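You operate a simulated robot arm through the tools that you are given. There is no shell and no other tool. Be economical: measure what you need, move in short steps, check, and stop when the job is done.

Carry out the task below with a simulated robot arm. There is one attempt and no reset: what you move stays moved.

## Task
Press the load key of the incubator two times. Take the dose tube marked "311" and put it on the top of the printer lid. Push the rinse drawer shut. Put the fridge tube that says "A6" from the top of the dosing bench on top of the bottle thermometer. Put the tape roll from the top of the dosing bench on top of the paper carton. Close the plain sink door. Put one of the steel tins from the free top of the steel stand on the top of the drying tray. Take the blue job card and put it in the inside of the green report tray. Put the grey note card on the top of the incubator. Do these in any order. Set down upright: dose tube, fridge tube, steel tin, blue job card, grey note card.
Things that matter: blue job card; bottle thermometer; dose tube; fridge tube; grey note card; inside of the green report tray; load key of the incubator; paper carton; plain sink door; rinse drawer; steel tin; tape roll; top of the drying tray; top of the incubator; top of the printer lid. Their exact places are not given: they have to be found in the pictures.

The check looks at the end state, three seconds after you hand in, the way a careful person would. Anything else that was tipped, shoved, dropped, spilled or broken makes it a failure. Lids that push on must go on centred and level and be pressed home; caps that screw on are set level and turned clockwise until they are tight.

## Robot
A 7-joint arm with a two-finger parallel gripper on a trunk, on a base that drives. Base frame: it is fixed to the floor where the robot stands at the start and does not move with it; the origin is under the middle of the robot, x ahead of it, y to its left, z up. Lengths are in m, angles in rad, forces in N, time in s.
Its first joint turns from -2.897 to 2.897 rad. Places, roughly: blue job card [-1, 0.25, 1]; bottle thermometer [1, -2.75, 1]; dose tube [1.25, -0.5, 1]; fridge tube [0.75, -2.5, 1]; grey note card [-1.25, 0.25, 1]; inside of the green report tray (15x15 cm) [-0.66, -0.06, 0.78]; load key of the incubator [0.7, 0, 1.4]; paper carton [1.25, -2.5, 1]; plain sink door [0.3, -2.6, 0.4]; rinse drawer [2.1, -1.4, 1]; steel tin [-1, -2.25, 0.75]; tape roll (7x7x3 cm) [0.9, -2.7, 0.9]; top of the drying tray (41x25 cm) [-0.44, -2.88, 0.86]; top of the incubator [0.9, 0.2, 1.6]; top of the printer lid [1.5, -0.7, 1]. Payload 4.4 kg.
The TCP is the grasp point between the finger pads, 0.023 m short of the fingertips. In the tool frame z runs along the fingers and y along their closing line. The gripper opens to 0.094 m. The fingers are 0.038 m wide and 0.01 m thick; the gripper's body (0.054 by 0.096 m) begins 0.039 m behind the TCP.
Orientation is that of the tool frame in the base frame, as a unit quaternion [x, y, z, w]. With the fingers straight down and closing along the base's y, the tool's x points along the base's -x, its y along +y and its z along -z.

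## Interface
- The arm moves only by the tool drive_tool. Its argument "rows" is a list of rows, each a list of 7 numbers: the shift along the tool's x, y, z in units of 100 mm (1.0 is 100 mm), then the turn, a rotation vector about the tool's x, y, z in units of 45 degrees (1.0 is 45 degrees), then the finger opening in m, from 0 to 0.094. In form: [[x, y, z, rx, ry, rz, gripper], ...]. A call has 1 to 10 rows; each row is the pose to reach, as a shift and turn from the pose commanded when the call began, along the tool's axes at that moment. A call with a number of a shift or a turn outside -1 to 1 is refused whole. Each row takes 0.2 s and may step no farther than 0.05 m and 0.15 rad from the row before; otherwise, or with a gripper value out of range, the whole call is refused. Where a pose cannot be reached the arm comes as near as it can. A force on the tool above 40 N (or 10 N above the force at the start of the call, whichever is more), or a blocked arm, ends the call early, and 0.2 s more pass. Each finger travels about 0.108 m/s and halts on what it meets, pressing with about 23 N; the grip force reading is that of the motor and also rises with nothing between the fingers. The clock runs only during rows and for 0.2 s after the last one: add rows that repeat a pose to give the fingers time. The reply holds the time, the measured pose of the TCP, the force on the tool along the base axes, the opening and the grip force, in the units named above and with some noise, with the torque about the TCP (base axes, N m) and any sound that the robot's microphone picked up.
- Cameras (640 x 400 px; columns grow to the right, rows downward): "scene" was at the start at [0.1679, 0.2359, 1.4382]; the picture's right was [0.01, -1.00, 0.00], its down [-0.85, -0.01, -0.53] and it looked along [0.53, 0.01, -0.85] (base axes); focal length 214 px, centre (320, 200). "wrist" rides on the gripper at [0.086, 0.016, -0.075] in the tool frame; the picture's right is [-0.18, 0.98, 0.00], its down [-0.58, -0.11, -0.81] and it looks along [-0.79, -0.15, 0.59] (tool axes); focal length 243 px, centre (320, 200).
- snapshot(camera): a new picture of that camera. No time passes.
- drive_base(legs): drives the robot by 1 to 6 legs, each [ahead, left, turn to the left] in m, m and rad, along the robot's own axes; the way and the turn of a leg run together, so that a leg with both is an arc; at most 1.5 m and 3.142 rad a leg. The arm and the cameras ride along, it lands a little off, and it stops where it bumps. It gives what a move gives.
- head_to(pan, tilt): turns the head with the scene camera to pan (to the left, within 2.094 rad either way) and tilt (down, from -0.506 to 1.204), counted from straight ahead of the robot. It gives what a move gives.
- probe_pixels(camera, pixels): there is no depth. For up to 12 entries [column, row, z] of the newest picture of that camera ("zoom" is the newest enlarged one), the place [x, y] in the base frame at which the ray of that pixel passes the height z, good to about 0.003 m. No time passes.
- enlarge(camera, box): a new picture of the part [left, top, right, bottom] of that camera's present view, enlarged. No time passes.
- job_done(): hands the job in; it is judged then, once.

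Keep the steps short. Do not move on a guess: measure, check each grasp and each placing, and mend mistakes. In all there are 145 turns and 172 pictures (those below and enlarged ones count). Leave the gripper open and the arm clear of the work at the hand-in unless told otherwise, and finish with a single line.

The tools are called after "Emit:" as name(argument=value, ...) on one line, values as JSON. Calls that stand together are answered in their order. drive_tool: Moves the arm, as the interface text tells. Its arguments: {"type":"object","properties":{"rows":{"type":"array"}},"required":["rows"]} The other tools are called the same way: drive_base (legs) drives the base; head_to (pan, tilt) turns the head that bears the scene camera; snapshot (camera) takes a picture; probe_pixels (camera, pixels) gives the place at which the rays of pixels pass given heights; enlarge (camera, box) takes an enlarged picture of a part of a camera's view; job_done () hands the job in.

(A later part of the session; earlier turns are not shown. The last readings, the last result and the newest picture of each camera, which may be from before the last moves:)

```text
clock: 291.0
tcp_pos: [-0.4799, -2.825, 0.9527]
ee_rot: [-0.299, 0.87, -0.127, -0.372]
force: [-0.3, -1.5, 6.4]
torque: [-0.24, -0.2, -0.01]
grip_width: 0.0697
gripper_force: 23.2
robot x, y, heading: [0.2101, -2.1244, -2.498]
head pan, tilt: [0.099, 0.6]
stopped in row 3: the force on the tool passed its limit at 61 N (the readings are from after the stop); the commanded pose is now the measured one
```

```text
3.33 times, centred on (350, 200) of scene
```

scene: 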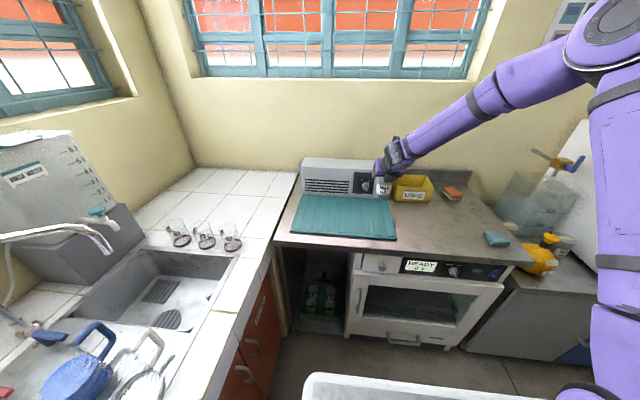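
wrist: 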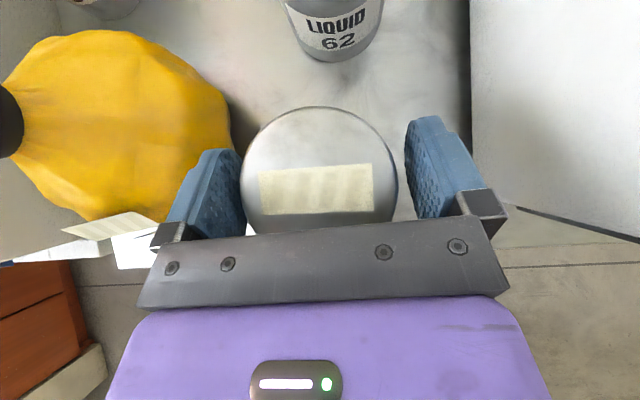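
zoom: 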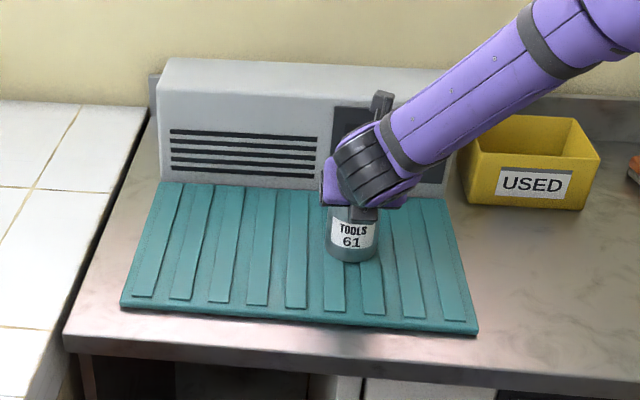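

The tin touched the tray (it is taller than assumed) and rests there. Ease up 3 mm, open, retreat.

Emit:
drive_tool(rows=[[0.015, 0, -0.015, 0, 0, 0, 0.05], [0.015, 0, -0.015, 0, 0, 0, 0.072], [0.015, 0, -0.015, 0, 0, 0, 0.086], [0.015, 0, -0.015, 0, 0, 0, 0.09]])

Emit:
drive_tool(rows=[[0, 0, -0.2, 0, 0, 0, 0.09], [0, 0, -0.45, 0, 0, 0, 0.09], [0, 0, -0.7, 0, 0, 0, 0.09], [0, 0, -1, 0, 0, 0, 0.09]])

Emit:
drive_tool(rows=[[0.3, 0, -0.3, 0, 0, 0, 0.09], [0.6, 0, -0.6, 0, 0, 0, 0.09], [0.9, 0, -0.9, 0, 0, 0, 0.09]])

Emit:
enlarge(camera="scene", box=[270, 140, 430, 260])

```text
clock: 292.0
tcp_pos: [-0.4794, -2.8238, 0.9524]
ee_rot: [-0.3, 0.869, -0.127, -0.372]
force: [0.2, 0.1, -0.9]
torque: [-0.01, -0.01, -0.02]
grip_width: 0.0899
gripper_force: 0.1
robot x, y, heading: [0.212, -2.1198, -2.497]
head pan, tilt: [0.099, 0.6]
```

```text
clock: 293.0
tcp_pos: [-0.4188, -2.7795, 1.0221]
ee_rot: [-0.3, 0.87, -0.126, -0.369]
force: [-0.1, -0.1, -0.1]
torque: [0.04, 0.0, 0.02]
grip_width: 0.0899
gripper_force: 0.1
robot x, y, heading: [0.211, -2.1253, -2.495]
head pan, tilt: [0.099, 0.6]
```

```text
clock: 293.8
tcp_pos: [-0.4197, -2.7764, 1.149]
ee_rot: [-0.3, 0.87, -0.127, -0.37]
force: [-1.2, -0.7, -0.8]
torque: [0.03, -0.01, 0.02]
grip_width: 0.0898
gripper_force: 0.2
robot x, y, heading: [0.215, -2.1232, -2.495]
head pan, tilt: [0.099, 0.6]
```

```text
3.33 times, centred on (350, 200) of scene
```

zoom: 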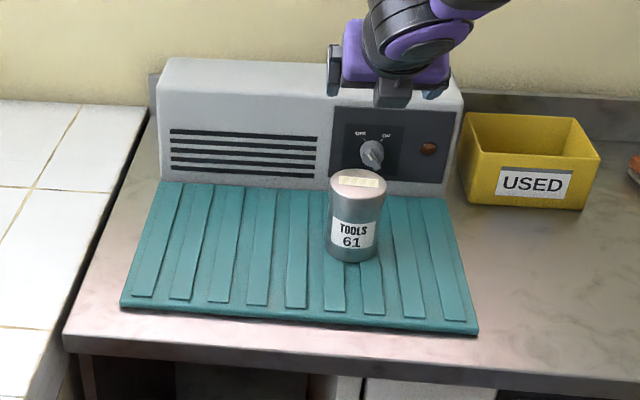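

The tin stands on the tray. Now to the card desk: back out, drive across the floor, and turn to face the desk's end.

Emit:
drive_base(legs=[[-0.585, 0, 0], [0, -1.08, 0], [0, 0, -1.6]])

Emit:
head_to(pan=0.0, tilt=0.6)

Emit:
snapshot(camera="scene")

```text
clock: 306.3
tcp_pos: [-0.6504, -0.26, 1.1491]
ee_rot: [0.408, 0.824, 0.175, -0.351]
force: [0.1, -0.4, 0.2]
torque: [-0.01, 0.03, -0.01]
grip_width: 0.09
gripper_force: 0.2
robot x, y, heading: [-0.0035, -0.8987, 2.204]
head pan, tilt: [0.099, 0.6]
```

```text
clock: 306.9
tcp_pos: [-0.65, -0.2605, 1.1494]
ee_rot: [0.408, 0.825, 0.175, -0.35]
force: [0.1, 0.1, -0.2]
torque: [-0.01, -0.01, -0.03]
grip_width: 0.0901
gripper_force: 0.1
robot x, y, heading: [-0.0036, -0.9014, 2.21]
head pan, tilt: [0.0, 0.6]
```

```text
25 pictures are left
```

scene: 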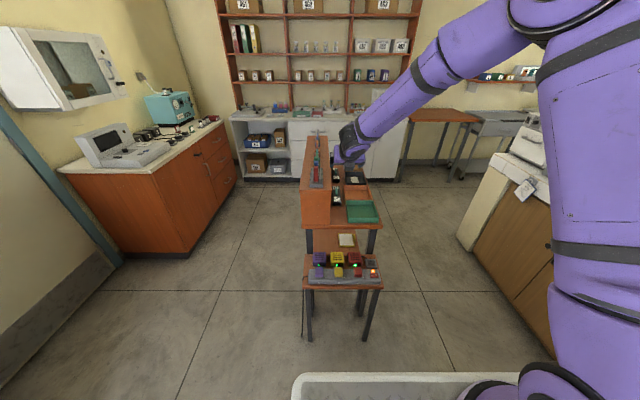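

Enlarge the card desk.

Emit:
enlarge(camera="scene", box=[280, 125, 408, 225])

Emit:
snapshot(camera="wrist")

Emit:
probe_pixels(camera="scene", pixels=[[362, 212, 0.78], [304, 225, 0.9], [380, 226, 0.77], [303, 283, 0.6], [382, 286, 0.6], [370, 182, 0.77]])

```text
4.00 times, centred on (344, 175) of scene
```

zoom: 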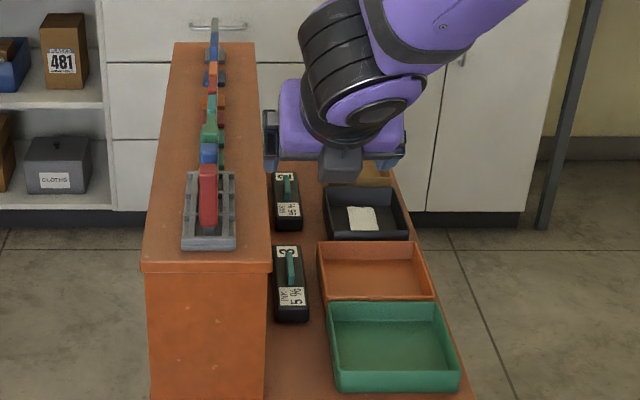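

```text
23 pictures are left
```

wrist: 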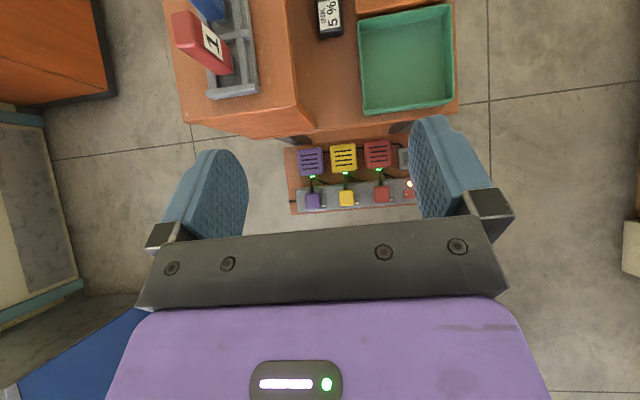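

```text
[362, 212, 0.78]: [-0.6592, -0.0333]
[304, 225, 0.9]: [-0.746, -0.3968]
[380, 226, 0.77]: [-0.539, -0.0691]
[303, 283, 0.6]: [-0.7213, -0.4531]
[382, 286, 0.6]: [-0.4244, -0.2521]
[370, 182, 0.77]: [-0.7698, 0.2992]
```

The coloured cards stand in racks on the raised shelf. Raise the arm 15 cm and drive 0.25 m forward for an overhead view.

Emit:
drive_tool(rows=[[0.25, -0.2, -0.25, 0, 0, 0, 0.09], [0.5, -0.4, -0.5, 0, 0, 0, 0.09], [0.75, -0.6, -0.75, 0, 0, 0, 0.09], [1, -0.8, -1, 0, 0, 0, 0.09]])

Emit:
drive_base(legs=[[0.25, 0, 0]])

Emit:
snapshot(camera="wrist")

Emit:
enlarge(camera="scene", box=[270, 120, 398, 220])

```text
clock: 307.9
tcp_pos: [-0.7106, -0.3109, 1.2903]
ee_rot: [0.408, 0.825, 0.175, -0.35]
force: [-0.7, 0.1, -0.6]
torque: [-0.01, 0.0, 0.0]
grip_width: 0.0901
gripper_force: 0.1
robot x, y, heading: [-0.0033, -0.8985, 2.206]
head pan, tilt: [0.0, 0.6]
```

```text
clock: 309.7
tcp_pos: [-0.8632, -0.1169, 1.2896]
ee_rot: [0.405, 0.826, 0.173, -0.351]
force: [0.5, 0.4, -0.2]
torque: [0.03, 0.01, 0.02]
grip_width: 0.0901
gripper_force: 0.1
robot x, y, heading: [-0.15, -0.7009, 2.211]
head pan, tilt: [0.0, 0.6]
```

```text
22 pictures are left
```

wrist: 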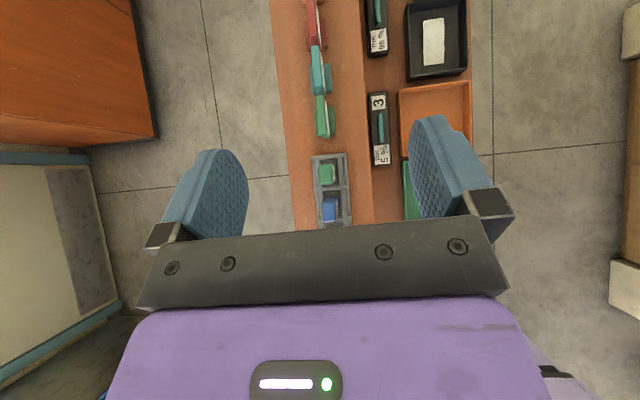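

```text
4.00 times, centred on (334, 170) of scene
```

zoom: 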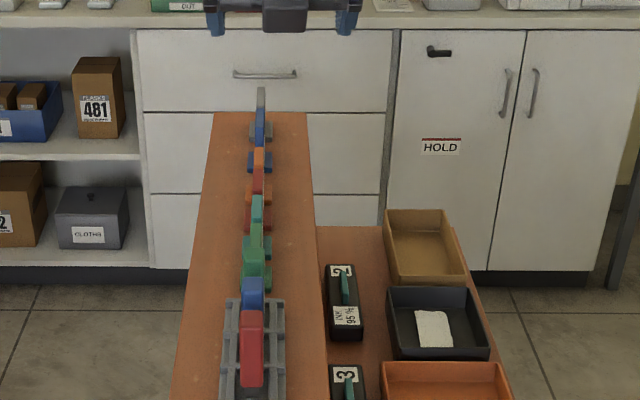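

Probe the standing cards: scene-zoom column of green, teal, red, orange, blue, grey; and wrist for the near ones.

Emit:
probe_pixels(camera="zoom", pixels=[[255, 235, 1.0], [255, 235, 1.05], [260, 105, 1.0], [260, 105, 1.05], [261, 90, 1.0], [261, 90, 1.05], [258, 150, 1.0], [258, 150, 1.05], [262, 140, 0.93], [262, 140, 0.97]])

Emit:
probe_pixels(camera="wrist", pixels=[[320, 98, 1.0], [320, 98, 1.05], [314, 48, 1.0], [314, 48, 1.05], [330, 130, 0.93], [330, 130, 0.97]])

```text
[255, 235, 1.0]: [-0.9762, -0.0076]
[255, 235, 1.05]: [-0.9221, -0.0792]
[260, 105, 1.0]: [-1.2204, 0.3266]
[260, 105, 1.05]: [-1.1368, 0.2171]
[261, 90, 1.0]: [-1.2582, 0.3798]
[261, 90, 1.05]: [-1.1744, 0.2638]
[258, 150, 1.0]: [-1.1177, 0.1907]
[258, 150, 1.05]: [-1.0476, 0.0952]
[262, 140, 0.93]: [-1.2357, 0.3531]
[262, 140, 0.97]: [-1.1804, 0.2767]
```

```text
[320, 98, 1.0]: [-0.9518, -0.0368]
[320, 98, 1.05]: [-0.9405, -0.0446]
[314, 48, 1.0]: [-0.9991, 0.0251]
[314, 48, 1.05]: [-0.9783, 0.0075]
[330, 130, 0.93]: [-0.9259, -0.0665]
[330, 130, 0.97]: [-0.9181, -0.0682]
```

The blue and grey cards stand at the far end of the row (≈(−1.17,0.26) and (−1.21,0.31)), out of reach from this end. I'll work from the aisle with the arm on my right side: back out, turn round, and swing the arm to the right over open floor.

Emit:
drive_base(legs=[[-0.45, 0, 0], [0, 0, -1.6], [0, 0, -1.57]])

Emit:
drive_tool(rows=[[-0.11, 0.33, -0.11, -0.047, 0, 0.047, 0.06], [-0.22, 0.67, -0.22, -0.094, 0, 0.094, 0.06], [-0.33, 1, -0.33, -0.142, 0, 0.14, 0.06]])

Emit:
drive_tool(rows=[[-0.07, 0.33, -0.07, -0.047, 0, 0.047, 0.06], [-0.13, 0.67, -0.13, -0.094, 0, 0.094, 0.06], [-0.2, 1, -0.2, -0.142, 0, 0.14, 0.06]])

Emit:
drive_tool(rows=[[-0.03, 0.33, -0.03, -0.047, 0, 0.047, 0.06], [-0.06, 0.67, -0.06, -0.094, 0, 0.094, 0.06], [-0.09, 1, -0.09, -0.142, 0, 0.14, 0.06]])

Emit:
drive_tool(rows=[[0.01, 0.33, 0.01, -0.047, 0, 0.047, 0.06], [0.02, 0.67, 0.02, -0.094, 0, 0.094, 0.06], [0.03, 1, 0.03, -0.142, 0, 0.14, 0.06]])

Emit:
drive_tool(rows=[[0.05, 0.33, 0.05, -0.047, 0, 0.047, 0.06], [0.1, 0.67, 0.1, -0.094, 0, 0.094, 0.06], [0.14, 1, 0.14, -0.142, 0, 0.14, 0.06]])

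Emit:
drive_tool(rows=[[0.09, 0.33, 0.09, -0.047, 0, 0.047, 0.06], [0.17, 0.67, 0.17, -0.094, 0, 0.094, 0.06], [0.26, 1, 0.26, -0.142, 0, 0.14, 0.06]])

Emit:
drive_tool(rows=[[-0.01, 0.33, -0.01, -0.047, 0, 0.047, 0.06], [-0.03, 0.67, -0.03, -0.094, 0, 0.094, 0.06], [-0.05, 1, -0.05, -0.142, 0, 0.14, 0.06]])

Emit:
drive_tool(rows=[[0.02, 0.33, 0.02, -0.047, 0, 0.047, 0.06], [0.04, 0.67, 0.04, -0.094, 0, 0.094, 0.06], [0.06, 1, 0.06, -0.142, 0, 0.14, 0.06]])

Emit:
drive_tool(rows=[[0.06, 0.33, 0.06, -0.047, 0, 0.047, 0.06], [0.12, 0.67, 0.12, -0.094, 0, 0.094, 0.06], [0.18, 1, 0.18, -0.142, 0, 0.14, 0.06]])

Emit:
drive_tool(rows=[[0.1, 0.33, 0.1, -0.047, 0, 0.047, 0.06], [0.2, 0.67, 0.2, -0.094, 0, 0.094, 0.06], [0.3, 1, 0.3, -0.142, 0, 0.14, 0.06]])

```text
clock: 320.1
tcp_pos: [0.8181, -1.6545, 1.2893]
ee_rot: [0.822, -0.413, 0.349, 0.177]
force: [-0.4, 0.0, 0.0]
torque: [0.01, 0.0, -0.01]
grip_width: 0.0901
gripper_force: 0.0
robot x, y, heading: [0.1195, -1.0604, -0.947]
head pan, tilt: [0.0, 0.6]
```

```text
clock: 320.9
tcp_pos: [0.7107, -1.6791, 1.2892]
ee_rot: [0.787, -0.477, 0.335, 0.203]
force: [0.2, -0.5, -0.6]
torque: [0.01, 0.0, 0.0]
grip_width: 0.0598
gripper_force: 0.1
robot x, y, heading: [0.1194, -1.0651, -0.951]
head pan, tilt: [0.0, 0.6]
```

```text
clock: 321.8
tcp_pos: [0.6067, -1.6992, 1.2871]
ee_rot: [0.747, -0.537, 0.318, 0.228]
force: [0.4, 0.4, -0.2]
torque: [0.02, 0.01, 0.02]
grip_width: 0.0598
gripper_force: 0.1
robot x, y, heading: [0.116, -1.0592, -0.941]
head pan, tilt: [0.0, 0.6]
```

```text
clock: 322.6
tcp_pos: [0.5116, -1.7182, 1.2874]
ee_rot: [0.703, -0.594, 0.3, 0.251]
force: [0.5, -0.3, -0.7]
torque: [-0.03, 0.0, -0.01]
grip_width: 0.0601
gripper_force: 0.0
robot x, y, heading: [0.1197, -1.0589, -0.954]
head pan, tilt: [0.0, 0.6]
```

```text
clock: 323.4
tcp_pos: [0.4129, -1.7373, 1.2867]
ee_rot: [0.654, -0.648, 0.279, 0.273]
force: [0.8, -0.1, -0.2]
torque: [-0.02, 0.03, 0.01]
grip_width: 0.0599
gripper_force: 0.0
robot x, y, heading: [0.1199, -1.058, -0.949]
head pan, tilt: [0.0, 0.6]
```

```text
clock: 324.1
tcp_pos: [0.3111, -1.7591, 1.288]
ee_rot: [-0.601, 0.697, -0.258, -0.293]
force: [0.0, 0.4, -0.1]
torque: [-0.03, 0.06, -0.03]
grip_width: 0.0602
gripper_force: 0.1
robot x, y, heading: [0.1187, -1.0534, -0.943]
head pan, tilt: [0.0, 0.6]
```

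```text
clock: 324.9
tcp_pos: [0.2079, -1.7824, 1.2875]
ee_rot: [-0.546, 0.742, -0.234, -0.311]
force: [0.4, 0.2, -0.1]
torque: [-0.01, -0.01, 0.01]
grip_width: 0.0602
gripper_force: 0.1
robot x, y, heading: [0.1198, -1.0574, -0.946]
head pan, tilt: [0.0, 0.6]
```

```text
clock: 325.8
tcp_pos: [0.1119, -1.7455, 1.2856]
ee_rot: [-0.485, 0.783, -0.208, -0.328]
force: [-0.8, 0.0, 0.0]
torque: [0.0, 0.04, -0.03]
grip_width: 0.0602
gripper_force: 0.0
robot x, y, heading: [0.1176, -1.0562, -0.949]
head pan, tilt: [0.0, 0.6]
```

```text
clock: 326.6
tcp_pos: [0.0213, -1.7099, 1.2838]
ee_rot: [-0.423, 0.819, -0.183, -0.343]
force: [0.2, -0.4, 0.4]
torque: [0.0, -0.02, 0.0]
grip_width: 0.06
gripper_force: 0.0
robot x, y, heading: [0.1186, -1.0591, -0.951]
head pan, tilt: [0.0, 0.6]
```

```text
clock: 327.4
tcp_pos: [-0.0769, -1.6723, 1.285]
ee_rot: [-0.357, 0.85, -0.156, -0.355]
force: [-1.0, -0.4, 0.6]
torque: [-0.02, 0.02, -0.03]
grip_width: 0.0602
gripper_force: 0.0
robot x, y, heading: [0.1148, -1.0589, -0.952]
head pan, tilt: [0.0, 0.6]
```

```text
clock: 328.1
tcp_pos: [-0.1794, -1.6316, 1.2876]
ee_rot: [-0.289, 0.875, -0.127, -0.367]
force: [0.9, -0.1, 0.6]
torque: [0.0, 0.01, 0.0]
grip_width: 0.0601
gripper_force: 0.1
robot x, y, heading: [0.1209, -1.0596, -0.945]
head pan, tilt: [0.0, 0.6]
```

Arm is on the right side now. Drive into the aisle: left 0.5, then backward ~1.85 m, and look with the wrist camera.

Emit:
drive_tool(rows=[[0.2, 0.3, 0.2, 0, 0, 0, 0.06], [0.4, 0.6, 0.4, 0, 0, 0, 0.06], [0.6, 0.95, 0.6, 0, 0, 0, 0.06]])

Emit:
drive_base(legs=[[0, 0.51, 0], [-0.9, 0, 0], [-0.9, 0, 0]])

Emit:
snapshot(camera="wrist")

```text
clock: 328.9
tcp_pos: [-0.3004, -1.612, 1.2861]
ee_rot: [-0.29, 0.875, -0.126, -0.366]
force: [2.6, -5.3, 0.0]
torque: [0.16, 0.17, -0.24]
grip_width: 0.0598
gripper_force: 0.0
out of reach, approached as far as the arm can: row 1
robot x, y, heading: [0.1203, -1.0578, -0.943]
head pan, tilt: [0.0, 0.6]
```

```text
clock: 340.6
tcp_pos: [-0.962, 0.1428, 1.285]
ee_rot: [-0.292, 0.875, -0.129, -0.365]
force: [0.3, -0.7, 0.1]
torque: [-0.03, 0.03, 0.04]
grip_width: 0.06
gripper_force: 0.1
robot x, y, heading: [-0.542, 0.6951, -0.947]
head pan, tilt: [0.0, 0.6]
```

```text
20 pictures are left
```

wrist: 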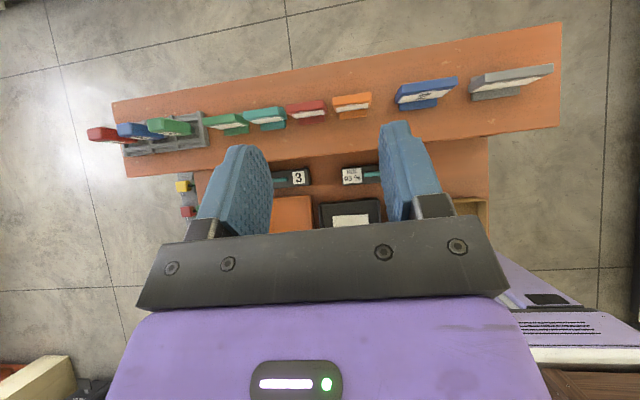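

Blue job card at wrist (427,90), grey note card at (510,78), both plates parallel to the desk: they must be gripped across their thickness. Probe, then rotate the tool to point down with closing across the desk.

Emit:
probe_pixels(camera="wrist", pixels=[[397, 88, 1.03], [457, 79, 1.03], [427, 84, 1.0], [427, 84, 1.05], [424, 103, 0.95], [512, 72, 1.03], [470, 80, 1.03], [553, 66, 1.03]])

Emit:
drive_tool(rows=[[0, 0, 0, -0.056, -0.056, 0.135, 0.06], [0, 0, 0, -0.112, -0.112, 0.27, 0.06], [0, 0, 0, -0.168, -0.168, 0.405, 0.06], [0, 0, 0, -0.224, -0.224, 0.54, 0.06], [0, 0, 0, -0.28, -0.28, 0.675, 0.06], [0, 0, 0, -0.336, -0.336, 0.81, 0.06], [0, 0, 0, -0.391, -0.391, 0.944, 0.06]])

Emit:
drive_tool(rows=[[0, 0, 0, -0.056, -0.056, 0.135, 0.06], [0, 0, 0, -0.112, -0.112, 0.27, 0.06], [0, 0, 0, -0.168, -0.168, 0.405, 0.06], [0, 0, 0, -0.224, -0.224, 0.54, 0.06], [0, 0, 0, -0.28, -0.28, 0.675, 0.06], [0, 0, 0, -0.336, -0.336, 0.81, 0.06], [0, 0, 0, -0.391, -0.391, 0.944, 0.06]])

Emit:
snapshot(camera="wrist")

```text
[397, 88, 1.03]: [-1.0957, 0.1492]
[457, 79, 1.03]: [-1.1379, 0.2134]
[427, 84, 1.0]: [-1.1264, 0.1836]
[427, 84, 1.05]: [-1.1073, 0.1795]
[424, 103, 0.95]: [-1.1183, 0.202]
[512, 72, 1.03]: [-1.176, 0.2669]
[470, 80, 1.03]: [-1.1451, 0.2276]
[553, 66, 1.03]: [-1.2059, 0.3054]
```

```text
clock: 342.2
tcp_pos: [-0.9617, 0.1417, 1.2848]
ee_rot: [0.085, 0.974, -0.075, -0.199]
force: [1.0, -0.2, 0.2]
torque: [-0.02, 0.01, 0.03]
grip_width: 0.0599
gripper_force: 0.1
robot x, y, heading: [-0.5457, 0.69, -0.945]
head pan, tilt: [0.0, 0.6]
```

```text
clock: 343.8
tcp_pos: [-0.9611, 0.142, 1.2852]
ee_rot: [0.445, 0.895, -0.007, 0.004]
force: [0.2, 0.5, 0.2]
torque: [0.01, 0.01, 0.01]
grip_width: 0.0601
gripper_force: 0.1
robot x, y, heading: [-0.5468, 0.6929, -0.944]
head pan, tilt: [0.0, 0.6]
```

```text
19 pictures are left
```

wrist: 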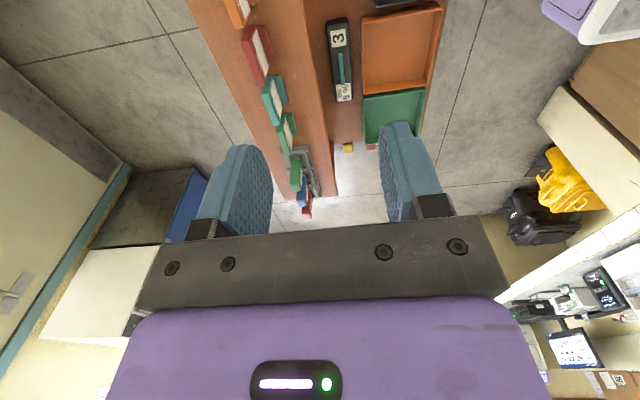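

Move over the blue card and descend to z≈1.19, then look.

Emit:
drive_tool(rows=[[0.3, -0.25, 0, 0, 0, 0, 0.05], [0.6, -0.5, 0, 0, 0, 0, 0.05], [0.62, -0.75, 0, 0, 0, 0, 0.05], [0.62, -1, 0, 0, 0, 0, 0.05]])

Emit:
drive_tool(rows=[[0.3, 0, 0.25, 0, 0, 0, 0.05], [0.6, 0, 0.5, 0, 0, 0, 0.05], [0.63, 0, 0.95, 0, 0, 0, 0.05]])

Emit:
snapshot(camera="wrist")

```text
clock: 344.8
tcp_pos: [-1.0794, 0.1334, 1.2857]
ee_rot: [0.444, 0.896, -0.007, 0.003]
force: [0.6, 0.1, 0.3]
torque: [-0.04, -0.02, 0.01]
grip_width: 0.0501
gripper_force: 0.0
robot x, y, heading: [-0.5479, 0.6906, -0.944]
head pan, tilt: [0.0, 0.6]
```

```text
clock: 345.6
tcp_pos: [-1.1168, 0.1813, 1.1892]
ee_rot: [0.445, 0.895, -0.008, 0.004]
force: [0.7, -0.1, -0.5]
torque: [0.0, -0.02, -0.01]
grip_width: 0.0501
gripper_force: 0.1
robot x, y, heading: [-0.5451, 0.6929, -0.944]
head pan, tilt: [0.0, 0.6]
```

```text
18 pictures are left
```

wrist: 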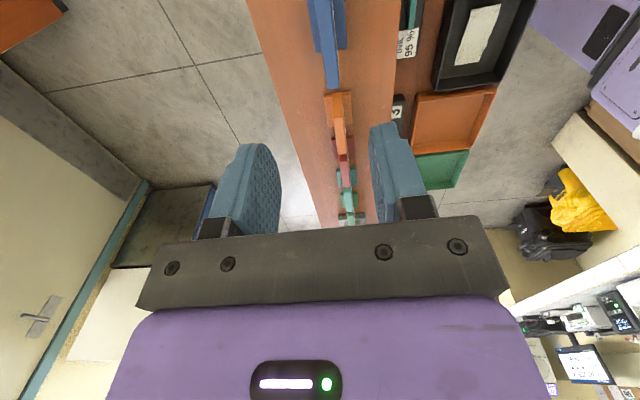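

Emit:
probe_pixels(camera="wrist", pixels=[[332, 86, 1.0], [332, 86, 1.03], [332, 86, 1.06], [322, 20, 1.03], [322, 20, 1.0], [346, 45, 0.95]])

```text
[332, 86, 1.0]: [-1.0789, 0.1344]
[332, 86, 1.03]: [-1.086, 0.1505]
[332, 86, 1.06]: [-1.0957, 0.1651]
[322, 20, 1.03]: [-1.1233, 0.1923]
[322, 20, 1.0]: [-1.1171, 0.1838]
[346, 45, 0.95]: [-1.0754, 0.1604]
```

Aligned (plate at d −0.809, centre t −0.79). Descend to z≈1.02 and grip the upper part.

Emit:
drive_tool(rows=[[0, 0, 0.33, 0, 0, 0, 0.05], [0, 0, 0.67, 0, 0, 0, 0.05], [0, 0, 1, 0, 0, 0, 0.05]])

Emit:
drive_tool(rows=[[0, 0, 0.25, 0, 0, 0, 0.05], [0, 0, 0.5, 0, 0, 0, 0.05], [0, 0, 0.68, 0, 0, 0, 0.05]])

Emit:
snapshot(camera="wrist")

```text
clock: 346.4
tcp_pos: [-1.1168, 0.1795, 1.0894]
ee_rot: [0.444, 0.896, -0.006, 0.004]
force: [-0.3, -0.2, -0.1]
torque: [-0.01, 0.0, -0.01]
grip_width: 0.0501
gripper_force: 0.0
robot x, y, heading: [-0.5469, 0.6919, -0.939]
head pan, tilt: [0.0, 0.6]
```

```text
clock: 347.2
tcp_pos: [-1.1162, 0.1773, 1.0215]
ee_rot: [0.445, 0.896, -0.008, 0.003]
force: [-0.2, 0.0, 0.1]
torque: [-0.02, 0.0, 0.01]
grip_width: 0.0501
gripper_force: 0.0
robot x, y, heading: [-0.5433, 0.6946, -0.94]
head pan, tilt: [0.0, 0.6]
```

```text
17 pictures are left
```

wrist: 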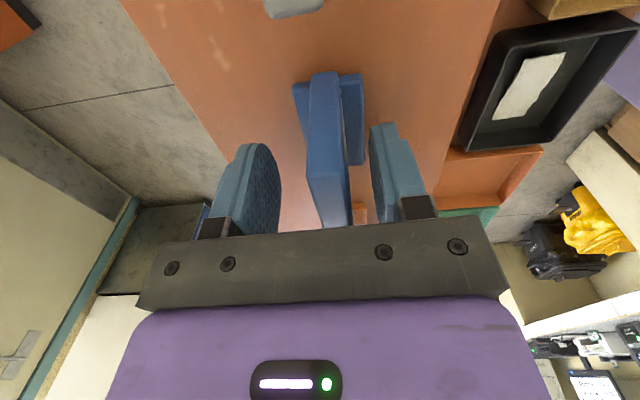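

Shift 1 cm along the card, 1 cm lower, close and lift.

Emit:
drive_tool(rows=[[0.1, 0, 0.1, 0, 0, 0, 0.05], [0.1, 0, 0.1, 0, 0, 0, 0.03], [0.1, 0, 0.1, 0, 0, 0, 0.01], [0.1, 0, 0.1, 0, 0, 0, 0.0], [0.1, 0, 0.1, 0, 0, 0, 0.0]])

Emit:
drive_tool(rows=[[0, 0, -0.25, 0, 0, 0, 0], [0, 0, -0.5, 0, 0, 0, 0], [0, 0, -0.75, 0, 0, 0, 0], [0, 0, -1, 0, 0, 0, 0]])

Emit:
drive_tool(rows=[[0, 0, -0.33, 0, 0, 0, 0], [0, 0, -0.67, 0, 0, 0, 0], [0, 0, -1, 0, 0, 0, 0]])

Emit:
snapshot(camera="wrist")

```text
clock: 348.4
tcp_pos: [-1.1237, 0.186, 1.0122]
ee_rot: [0.445, 0.896, -0.006, 0.003]
force: [-0.3, 0.7, 2.5]
torque: [0.02, -0.06, -0.04]
grip_width: 0.0113
gripper_force: 22.8
robot x, y, heading: [-0.5486, 0.6965, -0.941]
head pan, tilt: [0.0, 0.6]
```

```text
clock: 349.4
tcp_pos: [-1.1222, 0.1863, 1.1121]
ee_rot: [0.444, 0.896, -0.006, 0.004]
force: [-0.2, -0.4, -0.7]
torque: [0.0, -0.02, -0.02]
grip_width: 0.0114
gripper_force: 22.9
robot x, y, heading: [-0.547, 0.6962, -0.945]
head pan, tilt: [0.0, 0.6]
```

```text
clock: 350.2
tcp_pos: [-1.1212, 0.1876, 1.2126]
ee_rot: [0.444, 0.896, -0.008, 0.004]
force: [-0.1, -0.1, -0.6]
torque: [0.01, -0.03, -0.03]
grip_width: 0.0115
gripper_force: 22.7
robot x, y, heading: [-0.5457, 0.6924, -0.939]
head pan, tilt: [0.0, 0.6]
```

```text
16 pictures are left
```

wrist: 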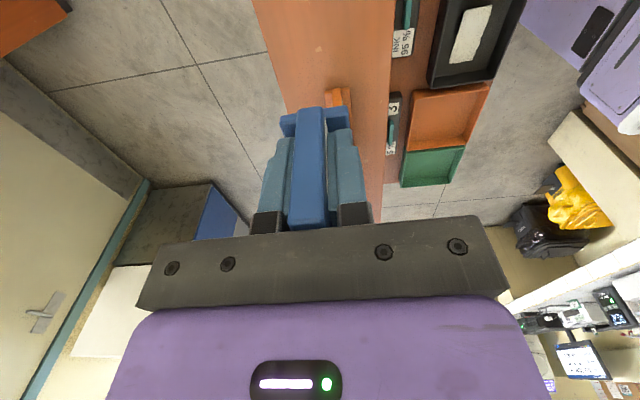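

Blue card held. Move it toward me, then drive forward 0.455 and left 0.13 to above the green tray.

Emit:
drive_tool(rows=[[0, 0.33, 0, 0, 0, 0, 0], [0, 0.67, 0, 0, 0, 0, 0], [0, 1, 0, 0, 0, 0, 0]])

Emit:
drive_base(legs=[[0.455, 0.135, 0]])

Emit:
snapshot(camera="wrist")

Emit:
probe_pixels(camera="wrist", pixels=[[320, 20, 0.79], [320, 60, 0.79], [360, 20, 0.79], [400, 60, 0.79], [280, 20, 0.79]])

```text
clock: 351.0
tcp_pos: [-1.0423, 0.2483, 1.211]
ee_rot: [0.444, 0.896, -0.007, 0.003]
force: [-0.4, 0.0, -0.8]
torque: [0.06, -0.03, -0.01]
grip_width: 0.0113
gripper_force: 23.5
robot x, y, heading: [-0.5475, 0.6923, -0.936]
head pan, tilt: [0.0, 0.6]
```

```text
clock: 353.8
tcp_pos: [-0.6679, -0.0356, 1.2107]
ee_rot: [0.444, 0.896, -0.007, 0.004]
force: [0.1, -0.3, -0.9]
torque: [-0.01, 0.01, 0.02]
grip_width: 0.0114
gripper_force: 23.2
robot x, y, heading: [-0.1743, 0.4061, -0.944]
head pan, tilt: [0.0, 0.6]
```

```text
15 pictures are left
```

wrist: 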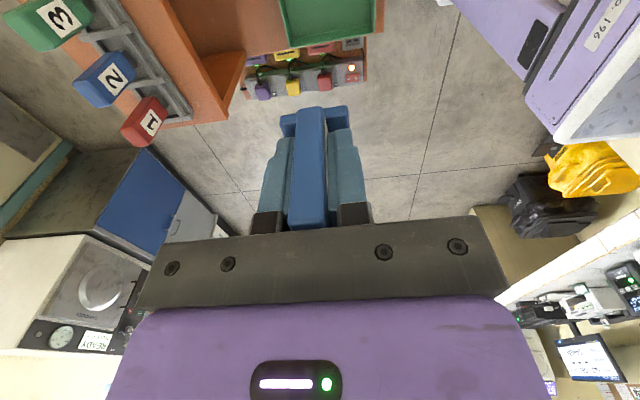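

```text
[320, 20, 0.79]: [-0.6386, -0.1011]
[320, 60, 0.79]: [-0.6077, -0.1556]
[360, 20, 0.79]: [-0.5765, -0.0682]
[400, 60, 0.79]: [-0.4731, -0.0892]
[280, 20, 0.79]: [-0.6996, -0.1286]
```

Tray centre (−0.648,−0.051). Shift 2.5 cm, descend 30 cm, look.

Emit:
drive_tool(rows=[[-0.12, 0.03, 0.33, 0, 0, 0, 0], [-0.24, 0.065, 0.67, 0, 0, 0, 0], [-0.244, 0.065, 1, 0, 0, 0, 0]])

Emit:
drive_tool(rows=[[0, 0, 0.33, 0, 0, 0, 0], [0, 0, 0.67, 0, 0, 0, 0], [0, 0, 1, 0, 0, 0, 0]])

Emit:
drive_tool(rows=[[0, 0, 0.33, 0, 0, 0, 0], [0, 0, 0.67, 0, 0, 0, 0], [0, 0, 1, 0, 0, 0, 0]])

Emit:
snapshot(camera="wrist")

```text
clock: 354.6
tcp_pos: [-0.6468, -0.0525, 1.1097]
ee_rot: [0.445, 0.895, -0.007, 0.003]
force: [0.4, 0.9, 0.2]
torque: [-0.01, 0.0, 0.04]
grip_width: 0.0113
gripper_force: 22.8
robot x, y, heading: [-0.1689, 0.4111, -0.945]
head pan, tilt: [0.0, 0.6]
```

```text
clock: 355.4
tcp_pos: [-0.6487, -0.0553, 1.0098]
ee_rot: [0.443, 0.896, -0.007, 0.004]
force: [-0.6, 0.0, -0.5]
torque: [0.01, 0.02, 0.03]
grip_width: 0.011
gripper_force: 23.3
robot x, y, heading: [-0.1717, 0.4105, -0.944]
head pan, tilt: [0.0, 0.6]
```

```text
clock: 356.2
tcp_pos: [-0.6491, -0.0556, 0.9112]
ee_rot: [0.444, 0.896, -0.006, 0.005]
force: [-0.8, -0.2, 0.1]
torque: [0.0, 0.04, 0.01]
grip_width: 0.0114
gripper_force: 23.0
robot x, y, heading: [-0.1691, 0.4069, -0.943]
head pan, tilt: [0.0, 0.6]
```

```text
14 pictures are left
```

wrist: 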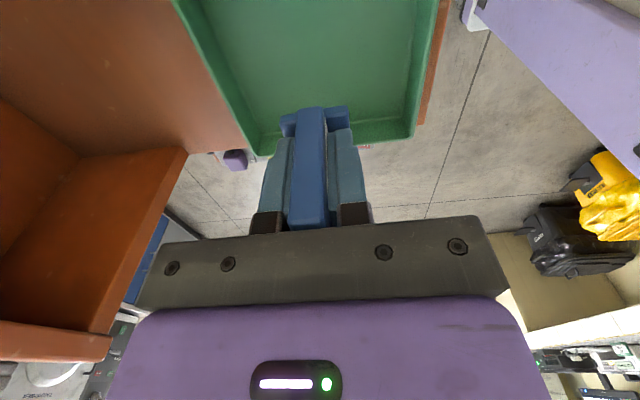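

Emit:
probe_pixels(camera="wrist", pixels=[[320, 138, 0.785], [275, 120, 0.785], [405, 120, 0.785], [240, 20, 0.785], [412, 20, 0.785]])

```text
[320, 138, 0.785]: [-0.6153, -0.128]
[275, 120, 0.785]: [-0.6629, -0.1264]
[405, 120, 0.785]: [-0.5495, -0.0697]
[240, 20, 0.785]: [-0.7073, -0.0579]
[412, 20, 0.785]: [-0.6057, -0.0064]
```

Centred within 1 cm. Shift 1 cm right and creep down until contact.

Emit:
drive_tool(rows=[[0, 0.1, 0.1, 0, 0, 0, 0], [0, 0.1, 0.2, 0, 0, 0, 0], [0, 0.1, 0.3, 0, 0, 0, 0], [0, 0.1, 0.38, 0, 0, 0, 0], [0, 0.1, 0.44, 0, 0, 0, 0], [0, 0.1, 0.5, 0, 0, 0, 0], [0, 0.1, 0.56, 0, 0, 0, 0], [0, 0.1, 0.62, 0, 0, 0, 0], [0, 0.1, 0.67, 0, 0, 0, 0], [0, 0.1, 0.72, 0, 0, 0, 0]])

```text
clock: 358.4
tcp_pos: [-0.6395, -0.0509, 0.8383]
ee_rot: [0.444, 0.896, -0.006, 0.004]
force: [-0.2, 0.3, -0.1]
torque: [0.0, 0.0, -0.02]
grip_width: 0.0115
gripper_force: 23.1
robot x, y, heading: [-0.1726, 0.4117, -0.94]
head pan, tilt: [0.0, 0.6]
```

Emit:
drive_tool(rows=[[0, 0, 0.05, 0, 0, 0, 0], [0, 0, 0.1, 0, 0, 0, 0], [0, 0, 0.15, 0, 0, 0, 0], [0, 0, 0.2, 0, 0, 0, 0], [0, 0, 0.24, 0, 0, 0, 0]])

Emit:
snapshot(camera="wrist")

```text
clock: 359.6
tcp_pos: [-0.6404, -0.0509, 0.8166]
ee_rot: [0.444, 0.896, -0.008, 0.003]
force: [2.5, 2.8, 23.8]
torque: [0.14, -0.44, 0.03]
grip_width: 0.0113
gripper_force: 22.7
robot x, y, heading: [-0.1709, 0.4107, -0.946]
head pan, tilt: [0.0, 0.6]
```

```text
13 pictures are left
```

wrist: 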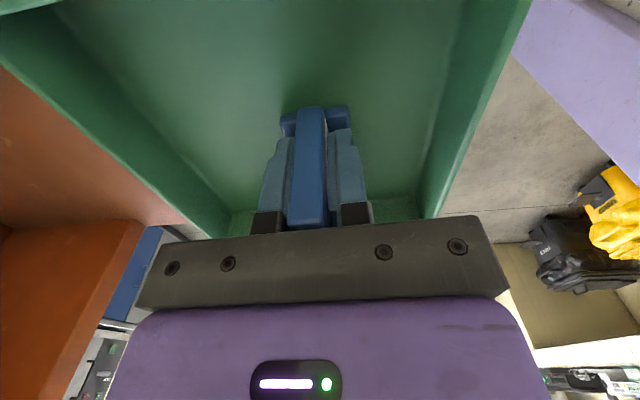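

Card base is on the tray floor. Ease, open, and lift.

Emit:
drive_tool(rows=[[0, 0, -0.015, 0, 0, 0, 0], [0, 0, -0.015, 0, 0, 0, 0.02], [0, 0, -0.015, 0, 0, 0, 0.04], [0, 0, -0.015, 0, 0, 0, 0.045]])

Emit:
drive_tool(rows=[[0, 0, -0.25, 0, 0, 0, 0.045], [0, 0, -0.5, 0, 0, 0, 0.045], [0, 0, -0.75, 0, 0, 0, 0.045], [0, 0, -1, 0, 0, 0, 0.045]])

Emit:
drive_tool(rows=[[0, 0, -0.33, 0, 0, 0, 0.05], [0, 0, -0.67, 0, 0, 0, 0.05], [0, 0, -1, 0, 0, 0, 0.05]])

Emit:
drive_tool(rows=[[0, 0, -0.33, 0, 0, 0, 0.05], [0, 0, -0.67, 0, 0, 0, 0.05], [0, 0, -1, 0, 0, 0, 0.05]])

Emit:
drive_tool(rows=[[0, 0, -0.33, 0, 0, 0, 0.05], [0, 0, -0.67, 0, 0, 0, 0.05], [0, 0, -1, 0, 0, 0, 0.05]])

Emit:
snapshot(camera="wrist")

```text
clock: 360.6
tcp_pos: [-0.6399, -0.0513, 0.8149]
ee_rot: [0.444, 0.896, -0.006, 0.003]
force: [-3.6, -2.6, 17.8]
torque: [0.34, -0.15, 0.01]
grip_width: 0.0431
gripper_force: 0.0
robot x, y, heading: [-0.1694, 0.4148, -0.939]
head pan, tilt: [0.0, 0.6]
```

```text
clock: 361.6
tcp_pos: [-0.6383, -0.0488, 0.9163]
ee_rot: [0.443, 0.896, -0.007, 0.004]
force: [0.4, -0.7, 0.1]
torque: [-0.02, -0.01, -0.04]
grip_width: 0.0452
gripper_force: 0.0
robot x, y, heading: [-0.1738, 0.4106, -0.939]
head pan, tilt: [0.0, 0.6]
```

```text
clock: 362.4
tcp_pos: [-0.641, -0.0473, 1.0155]
ee_rot: [0.444, 0.896, -0.006, 0.003]
force: [0.7, 0.3, 0.0]
torque: [-0.01, 0.01, -0.01]
grip_width: 0.0499
gripper_force: 0.1
robot x, y, heading: [-0.1708, 0.4035, -0.938]
head pan, tilt: [0.0, 0.6]
```

```text
clock: 363.2
tcp_pos: [-0.6389, -0.0466, 1.1185]
ee_rot: [0.444, 0.896, -0.007, 0.005]
force: [0.2, 0.4, 0.2]
torque: [0.02, -0.02, -0.03]
grip_width: 0.0501
gripper_force: 0.0
robot x, y, heading: [-0.1694, 0.4105, -0.94]
head pan, tilt: [0.0, 0.6]
```

```text
clock: 364.0
tcp_pos: [-0.6399, -0.045, 1.2163]
ee_rot: [0.444, 0.896, -0.007, 0.003]
force: [-1.5, -1.0, 0.4]
torque: [0.02, -0.01, -0.01]
grip_width: 0.0497
gripper_force: 0.1
robot x, y, heading: [-0.1746, 0.4106, -0.942]
head pan, tilt: [0.0, 0.6]
```

```text
12 pictures are left
```

wrist: 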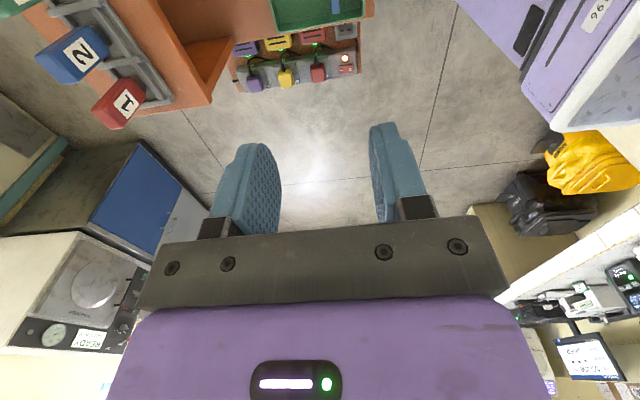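

Now the grey note card: drive back along the aisle and move above it.

Emit:
drive_base(legs=[[-0.567, -0.135, 0]])

Emit:
drive_tool(rows=[[0, -0.33, 0, 0, 0, 0, 0.05], [0, -0.67, 0, 0, 0, 0, 0.05], [0, -1, 0, 0, 0, 0, 0.05]])

Emit:
snapshot(camera="wrist")

```text
clock: 367.3
tcp_pos: [-1.0765, 0.3192, 1.2159]
ee_rot: [0.44, 0.898, -0.007, 0.004]
force: [0.3, 0.0, -0.1]
torque: [0.01, -0.01, -0.02]
grip_width: 0.0501
gripper_force: 0.1
robot x, y, heading: [-0.6143, 0.7786, -0.935]
head pan, tilt: [0.0, 0.6]
```

```text
clock: 368.1
tcp_pos: [-1.1538, 0.2583, 1.2185]
ee_rot: [0.44, 0.898, -0.008, 0.003]
force: [0.1, 0.9, 0.0]
torque: [-0.08, 0.02, 0.02]
grip_width: 0.0498
gripper_force: 0.1
robot x, y, heading: [-0.6097, 0.7782, -0.933]
head pan, tilt: [0.0, 0.6]
```

```text
11 pictures are left
```

wrist: 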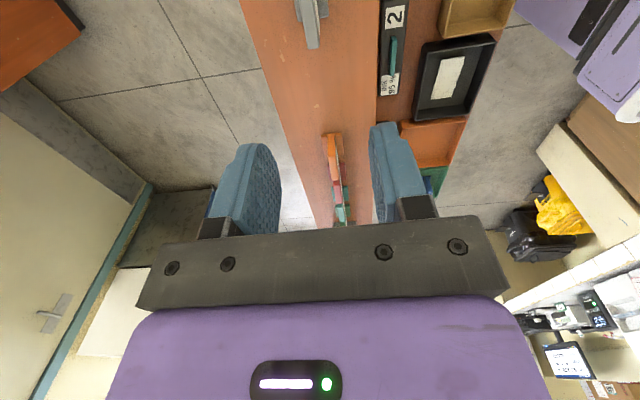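

Emit:
probe_pixels(camera="wrist", pixels=[[312, 47, 1.03], [312, 47, 1.06], [304, 2, 1.03], [304, 2, 1.06]])

```text
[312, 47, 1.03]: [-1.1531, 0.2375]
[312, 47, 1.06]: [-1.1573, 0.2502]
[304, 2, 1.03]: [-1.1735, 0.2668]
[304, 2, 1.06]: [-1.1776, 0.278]
```

Grey plate: d −0.808, centre (−1.1755, 0.269). Shift, descend to 1.012, close, lift.

Emit:
drive_tool(rows=[[0.1, -0.05, 0.33, 0, 0, 0, 0.05], [0.2, -0.105, 0.67, 0, 0, 0, 0.05], [0.26, -0.105, 1, 0, 0, 0, 0.05]])

Emit:
drive_tool(rows=[[0, 0, 0.25, 0, 0, 0, 0.05], [0, 0, 0.5, 0, 0, 0, 0.05], [0, 0, 0.75, 0, 0, 0, 0.05], [0, 0, 1, 0, 0, 0, 0.05]])

Emit:
snapshot(camera="wrist")

```text
clock: 368.9
tcp_pos: [-1.1791, 0.2714, 1.118]
ee_rot: [0.44, 0.898, -0.008, 0.004]
force: [-0.5, -0.1, 0.3]
torque: [0.0, 0.01, 0.02]
grip_width: 0.05
gripper_force: 0.0
robot x, y, heading: [-0.6127, 0.7816, -0.931]
head pan, tilt: [0.0, 0.6]
```

```text
clock: 369.9
tcp_pos: [-1.1801, 0.2698, 1.0149]
ee_rot: [0.441, 0.898, -0.007, 0.003]
force: [0.3, 1.0, 0.1]
torque: [-0.02, -0.01, 0.02]
grip_width: 0.0501
gripper_force: 0.0
robot x, y, heading: [-0.612, 0.7766, -0.928]
head pan, tilt: [0.0, 0.6]
```

```text
10 pictures are left
```

wrist: 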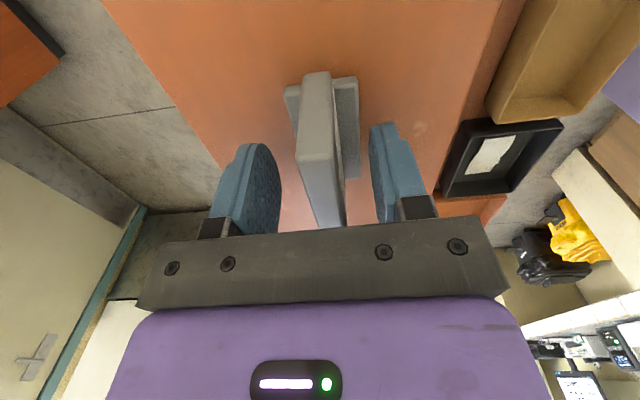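

Emit:
probe_pixels(camera="wrist", pixels=[[316, 160, 1.0], [316, 160, 1.02], [318, 73, 1.0], [318, 73, 1.02]])

```text
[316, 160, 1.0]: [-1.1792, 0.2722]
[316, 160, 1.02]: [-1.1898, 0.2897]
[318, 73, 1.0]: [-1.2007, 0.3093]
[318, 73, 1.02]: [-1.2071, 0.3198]
```

The end-on geometry checks out (−t end at (−1.20,0.307)); I'm centred. Close and lift.

Emit:
drive_tool(rows=[[0, 0, 0.05, 0, 0, 0, 0.05], [0, 0, 0.05, 0, 0, 0, 0.03], [0, 0, 0.05, 0, 0, 0, 0.01], [0, 0, 0.05, 0, 0, 0, 0.0], [0, 0, 0.05, 0, 0, 0, 0.0]])

Emit:
drive_tool(rows=[[0, 0, -0.25, 0, 0, 0, 0], [0, 0, -0.5, 0, 0, 0, 0], [0, 0, -0.75, 0, 0, 0, 0], [0, 0, -1, 0, 0, 0, 0]])

Emit:
drive_tool(rows=[[0, 0.33, -0.33, 0, 0, 0, 0], [0, 0.67, -0.67, 0, 0, 0, 0], [0, 1, -1, 0, 0, 0, 0]])

Emit:
drive_tool(rows=[[0, 0, -0.33, 0, 0, 0, 0], [0, 0, -0.67, 0, 0, 0, 0], [0, 0, -1, 0, 0, 0, 0]])

```text
clock: 371.1
tcp_pos: [-1.1797, 0.2694, 1.0122]
ee_rot: [0.44, 0.898, -0.008, 0.003]
force: [-1.5, -0.9, 4.0]
torque: [0.07, -0.03, -0.01]
grip_width: 0.0113
gripper_force: 23.1
robot x, y, heading: [-0.6092, 0.7792, -0.931]
head pan, tilt: [0.0, 0.6]
```

```text
clock: 372.1
tcp_pos: [-1.1821, 0.2706, 1.1119]
ee_rot: [0.441, 0.898, -0.007, 0.003]
force: [0.0, -0.1, -0.4]
torque: [0.0, -0.04, 0.0]
grip_width: 0.0116
gripper_force: 22.9
robot x, y, heading: [-0.6127, 0.7795, -0.931]
head pan, tilt: [0.0, 0.6]
```

```text
clock: 372.9
tcp_pos: [-1.1023, 0.3338, 1.21]
ee_rot: [0.44, 0.898, -0.007, 0.003]
force: [-0.1, 1.0, -1.0]
torque: [0.06, -0.03, -0.03]
grip_width: 0.0115
gripper_force: 23.1
robot x, y, heading: [-0.6089, 0.7811, -0.936]
head pan, tilt: [0.0, 0.6]
```

```text
clock: 373.7
tcp_pos: [-1.1001, 0.3354, 1.3103]
ee_rot: [0.44, 0.898, -0.005, 0.003]
force: [0.0, 0.6, -0.2]
torque: [0.03, 0.0, -0.01]
grip_width: 0.0112
gripper_force: 23.0
robot x, y, heading: [-0.61, 0.7804, -0.928]
head pan, tilt: [0.0, 0.6]
```

Grey card held. The incubator top is high (front edge computes to z≈1.66), so test reach: pull in to ~0.56 m and raise in steps.

Emit:
drive_tool(rows=[[0, 0.33, -0.33, 0, 0, 0, 0], [0, 0.67, -0.67, 0, 0, 0, 0], [0, 1, -1, 0, 0, 0, 0]])

Emit:
drive_tool(rows=[[0, 0, -0.33, 0, 0, 0, 0], [0, 0, -0.67, 0, 0, 0, 0], [0, 0, -1, 0, 0, 0, 0]])

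Emit:
drive_tool(rows=[[0, 0, -0.33, 0, 0, 0, 0], [0, 0, -0.67, 0, 0, 0, 0], [0, 0, -1, 0, 0, 0, 0]])

Emit:
drive_tool(rows=[[0, 0, -0.33, 0, 0, 0, 0], [0, 0, -0.67, 0, 0, 0, 0], [0, 0, -1, 0, 0, 0, 0]])

Emit:
drive_tool(rows=[[0, 0, -0.2, 0, 0, 0, 0], [0, 0, -0.4, 0, 0, 0, 0]])

```text
clock: 374.5
tcp_pos: [-1.0211, 0.3995, 1.4101]
ee_rot: [0.44, 0.898, -0.006, 0.003]
force: [-1.8, -0.1, -1.2]
torque: [0.03, -0.07, 0.0]
grip_width: 0.0113
gripper_force: 22.7
robot x, y, heading: [-0.6103, 0.7798, -0.932]
head pan, tilt: [0.0, 0.6]
```

```text
clock: 375.3
tcp_pos: [-1.0214, 0.401, 1.5109]
ee_rot: [0.44, 0.898, -0.007, 0.004]
force: [0.7, 0.1, -0.4]
torque: [-0.02, 0.01, 0.03]
grip_width: 0.0114
gripper_force: 23.2
robot x, y, heading: [-0.6113, 0.7802, -0.935]
head pan, tilt: [0.0, 0.6]
```

```text
clock: 376.1
tcp_pos: [-1.0217, 0.4032, 1.6095]
ee_rot: [0.441, 0.897, -0.007, 0.005]
force: [-2.0, 1.5, -0.8]
torque: [-0.1, -0.09, 0.01]
grip_width: 0.0114
gripper_force: 22.9
robot x, y, heading: [-0.6101, 0.7784, -0.935]
head pan, tilt: [0.0, 0.6]
```

```text
clock: 376.9
tcp_pos: [-1.0215, 0.4017, 1.6205]
ee_rot: [0.439, 0.898, -0.007, 0.003]
force: [-0.6, -0.3, 0.3]
torque: [-0.01, 0.0, 0.0]
grip_width: 0.0116
gripper_force: 23.0
out of reach, approached as far as the arm can: row 1, 2, 3
robot x, y, heading: [-0.6102, 0.7775, -0.931]
head pan, tilt: [0.0, 0.6]
```

```text
clock: 377.5
tcp_pos: [-1.0209, 0.4018, 1.6204]
ee_rot: [0.44, 0.898, -0.007, 0.003]
force: [0.1, 0.7, -1.0]
torque: [0.01, 0.02, 0.01]
grip_width: 0.0113
gripper_force: 23.1
out of reach, approached as far as the arm can: row 1, 2
robot x, y, heading: [-0.6096, 0.7813, -0.929]
head pan, tilt: [0.0, 0.6]
```

Tool-down reach ends at z 1.62, too low for the incubator top. Plan: set the grey card back on its shelf place, re-grip it with the tool tilted along the plate, which reaches higher. Test the tilt first in the air.

Emit:
drive_tool(rows=[[0, 0, 0.4, 0, 0, 0, 0], [0, 0, 0.8, 0, 0, 0, 0], [0, 0, 1, 0, 0, 0, 0]])

Emit:
drive_tool(rows=[[0, -0.33, 0.33, 0, 0, 0, 0], [0, -0.67, 0.67, 0, 0, 0, 0], [0, -1, 1, 0, 0, 0, 0]])

Emit:
drive_tool(rows=[[0, 0, 0, 0, 0.15, 0, 0], [0, 0, 0, 0, 0.3, 0, 0], [0, 0, 0, 0, 0.45, 0, 0], [0, 0, 0, 0, 0.6, 0, 0], [0, 0, 0, 0, 0.75, 0, 0], [0, 0, 0, 0, 0.9, 0, 0], [0, 0, 0, 0, 1, 0, 0]])

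Emit:
drive_tool(rows=[[0, 0, 0, 0, 0.15, 0, 0], [0, 0, 0, 0, 0.3, 0, 0], [0, 0, 0, 0, 0.4, 0, 0]])

```text
clock: 378.3
tcp_pos: [-1.0227, 0.3999, 1.5184]
ee_rot: [0.441, 0.898, -0.008, 0.003]
force: [0.9, -0.6, -0.5]
torque: [0.04, 0.02, -0.03]
grip_width: 0.0114
gripper_force: 23.1
robot x, y, heading: [-0.6125, 0.7782, -0.938]
head pan, tilt: [0.0, 0.6]
```

```text
clock: 379.1
tcp_pos: [-1.1023, 0.3378, 1.4217]
ee_rot: [0.44, 0.898, -0.007, 0.003]
force: [0.8, 0.6, 0.6]
torque: [0.0, 0.06, -0.02]
grip_width: 0.0115
gripper_force: 23.2
robot x, y, heading: [-0.6123, 0.7815, -0.927]
head pan, tilt: [0.0, 0.6]
```

```text
clock: 380.7
tcp_pos: [-1.1033, 0.3388, 1.4195]
ee_rot: [0.409, 0.831, 0.162, -0.341]
force: [-0.4, 1.1, 0.0]
torque: [0.0, -0.02, -0.02]
grip_width: 0.0115
gripper_force: 22.9
robot x, y, heading: [-0.6065, 0.7768, -0.931]
head pan, tilt: [0.0, 0.6]
```

```text
clock: 381.5
tcp_pos: [-1.1016, 0.339, 1.421]
ee_rot: [0.379, 0.767, 0.224, -0.466]
force: [-0.4, -0.2, -0.5]
torque: [-0.02, 0.01, -0.01]
grip_width: 0.0116
gripper_force: 22.6
robot x, y, heading: [-0.6153, 0.7792, -0.933]
head pan, tilt: [0.0, 0.6]
```

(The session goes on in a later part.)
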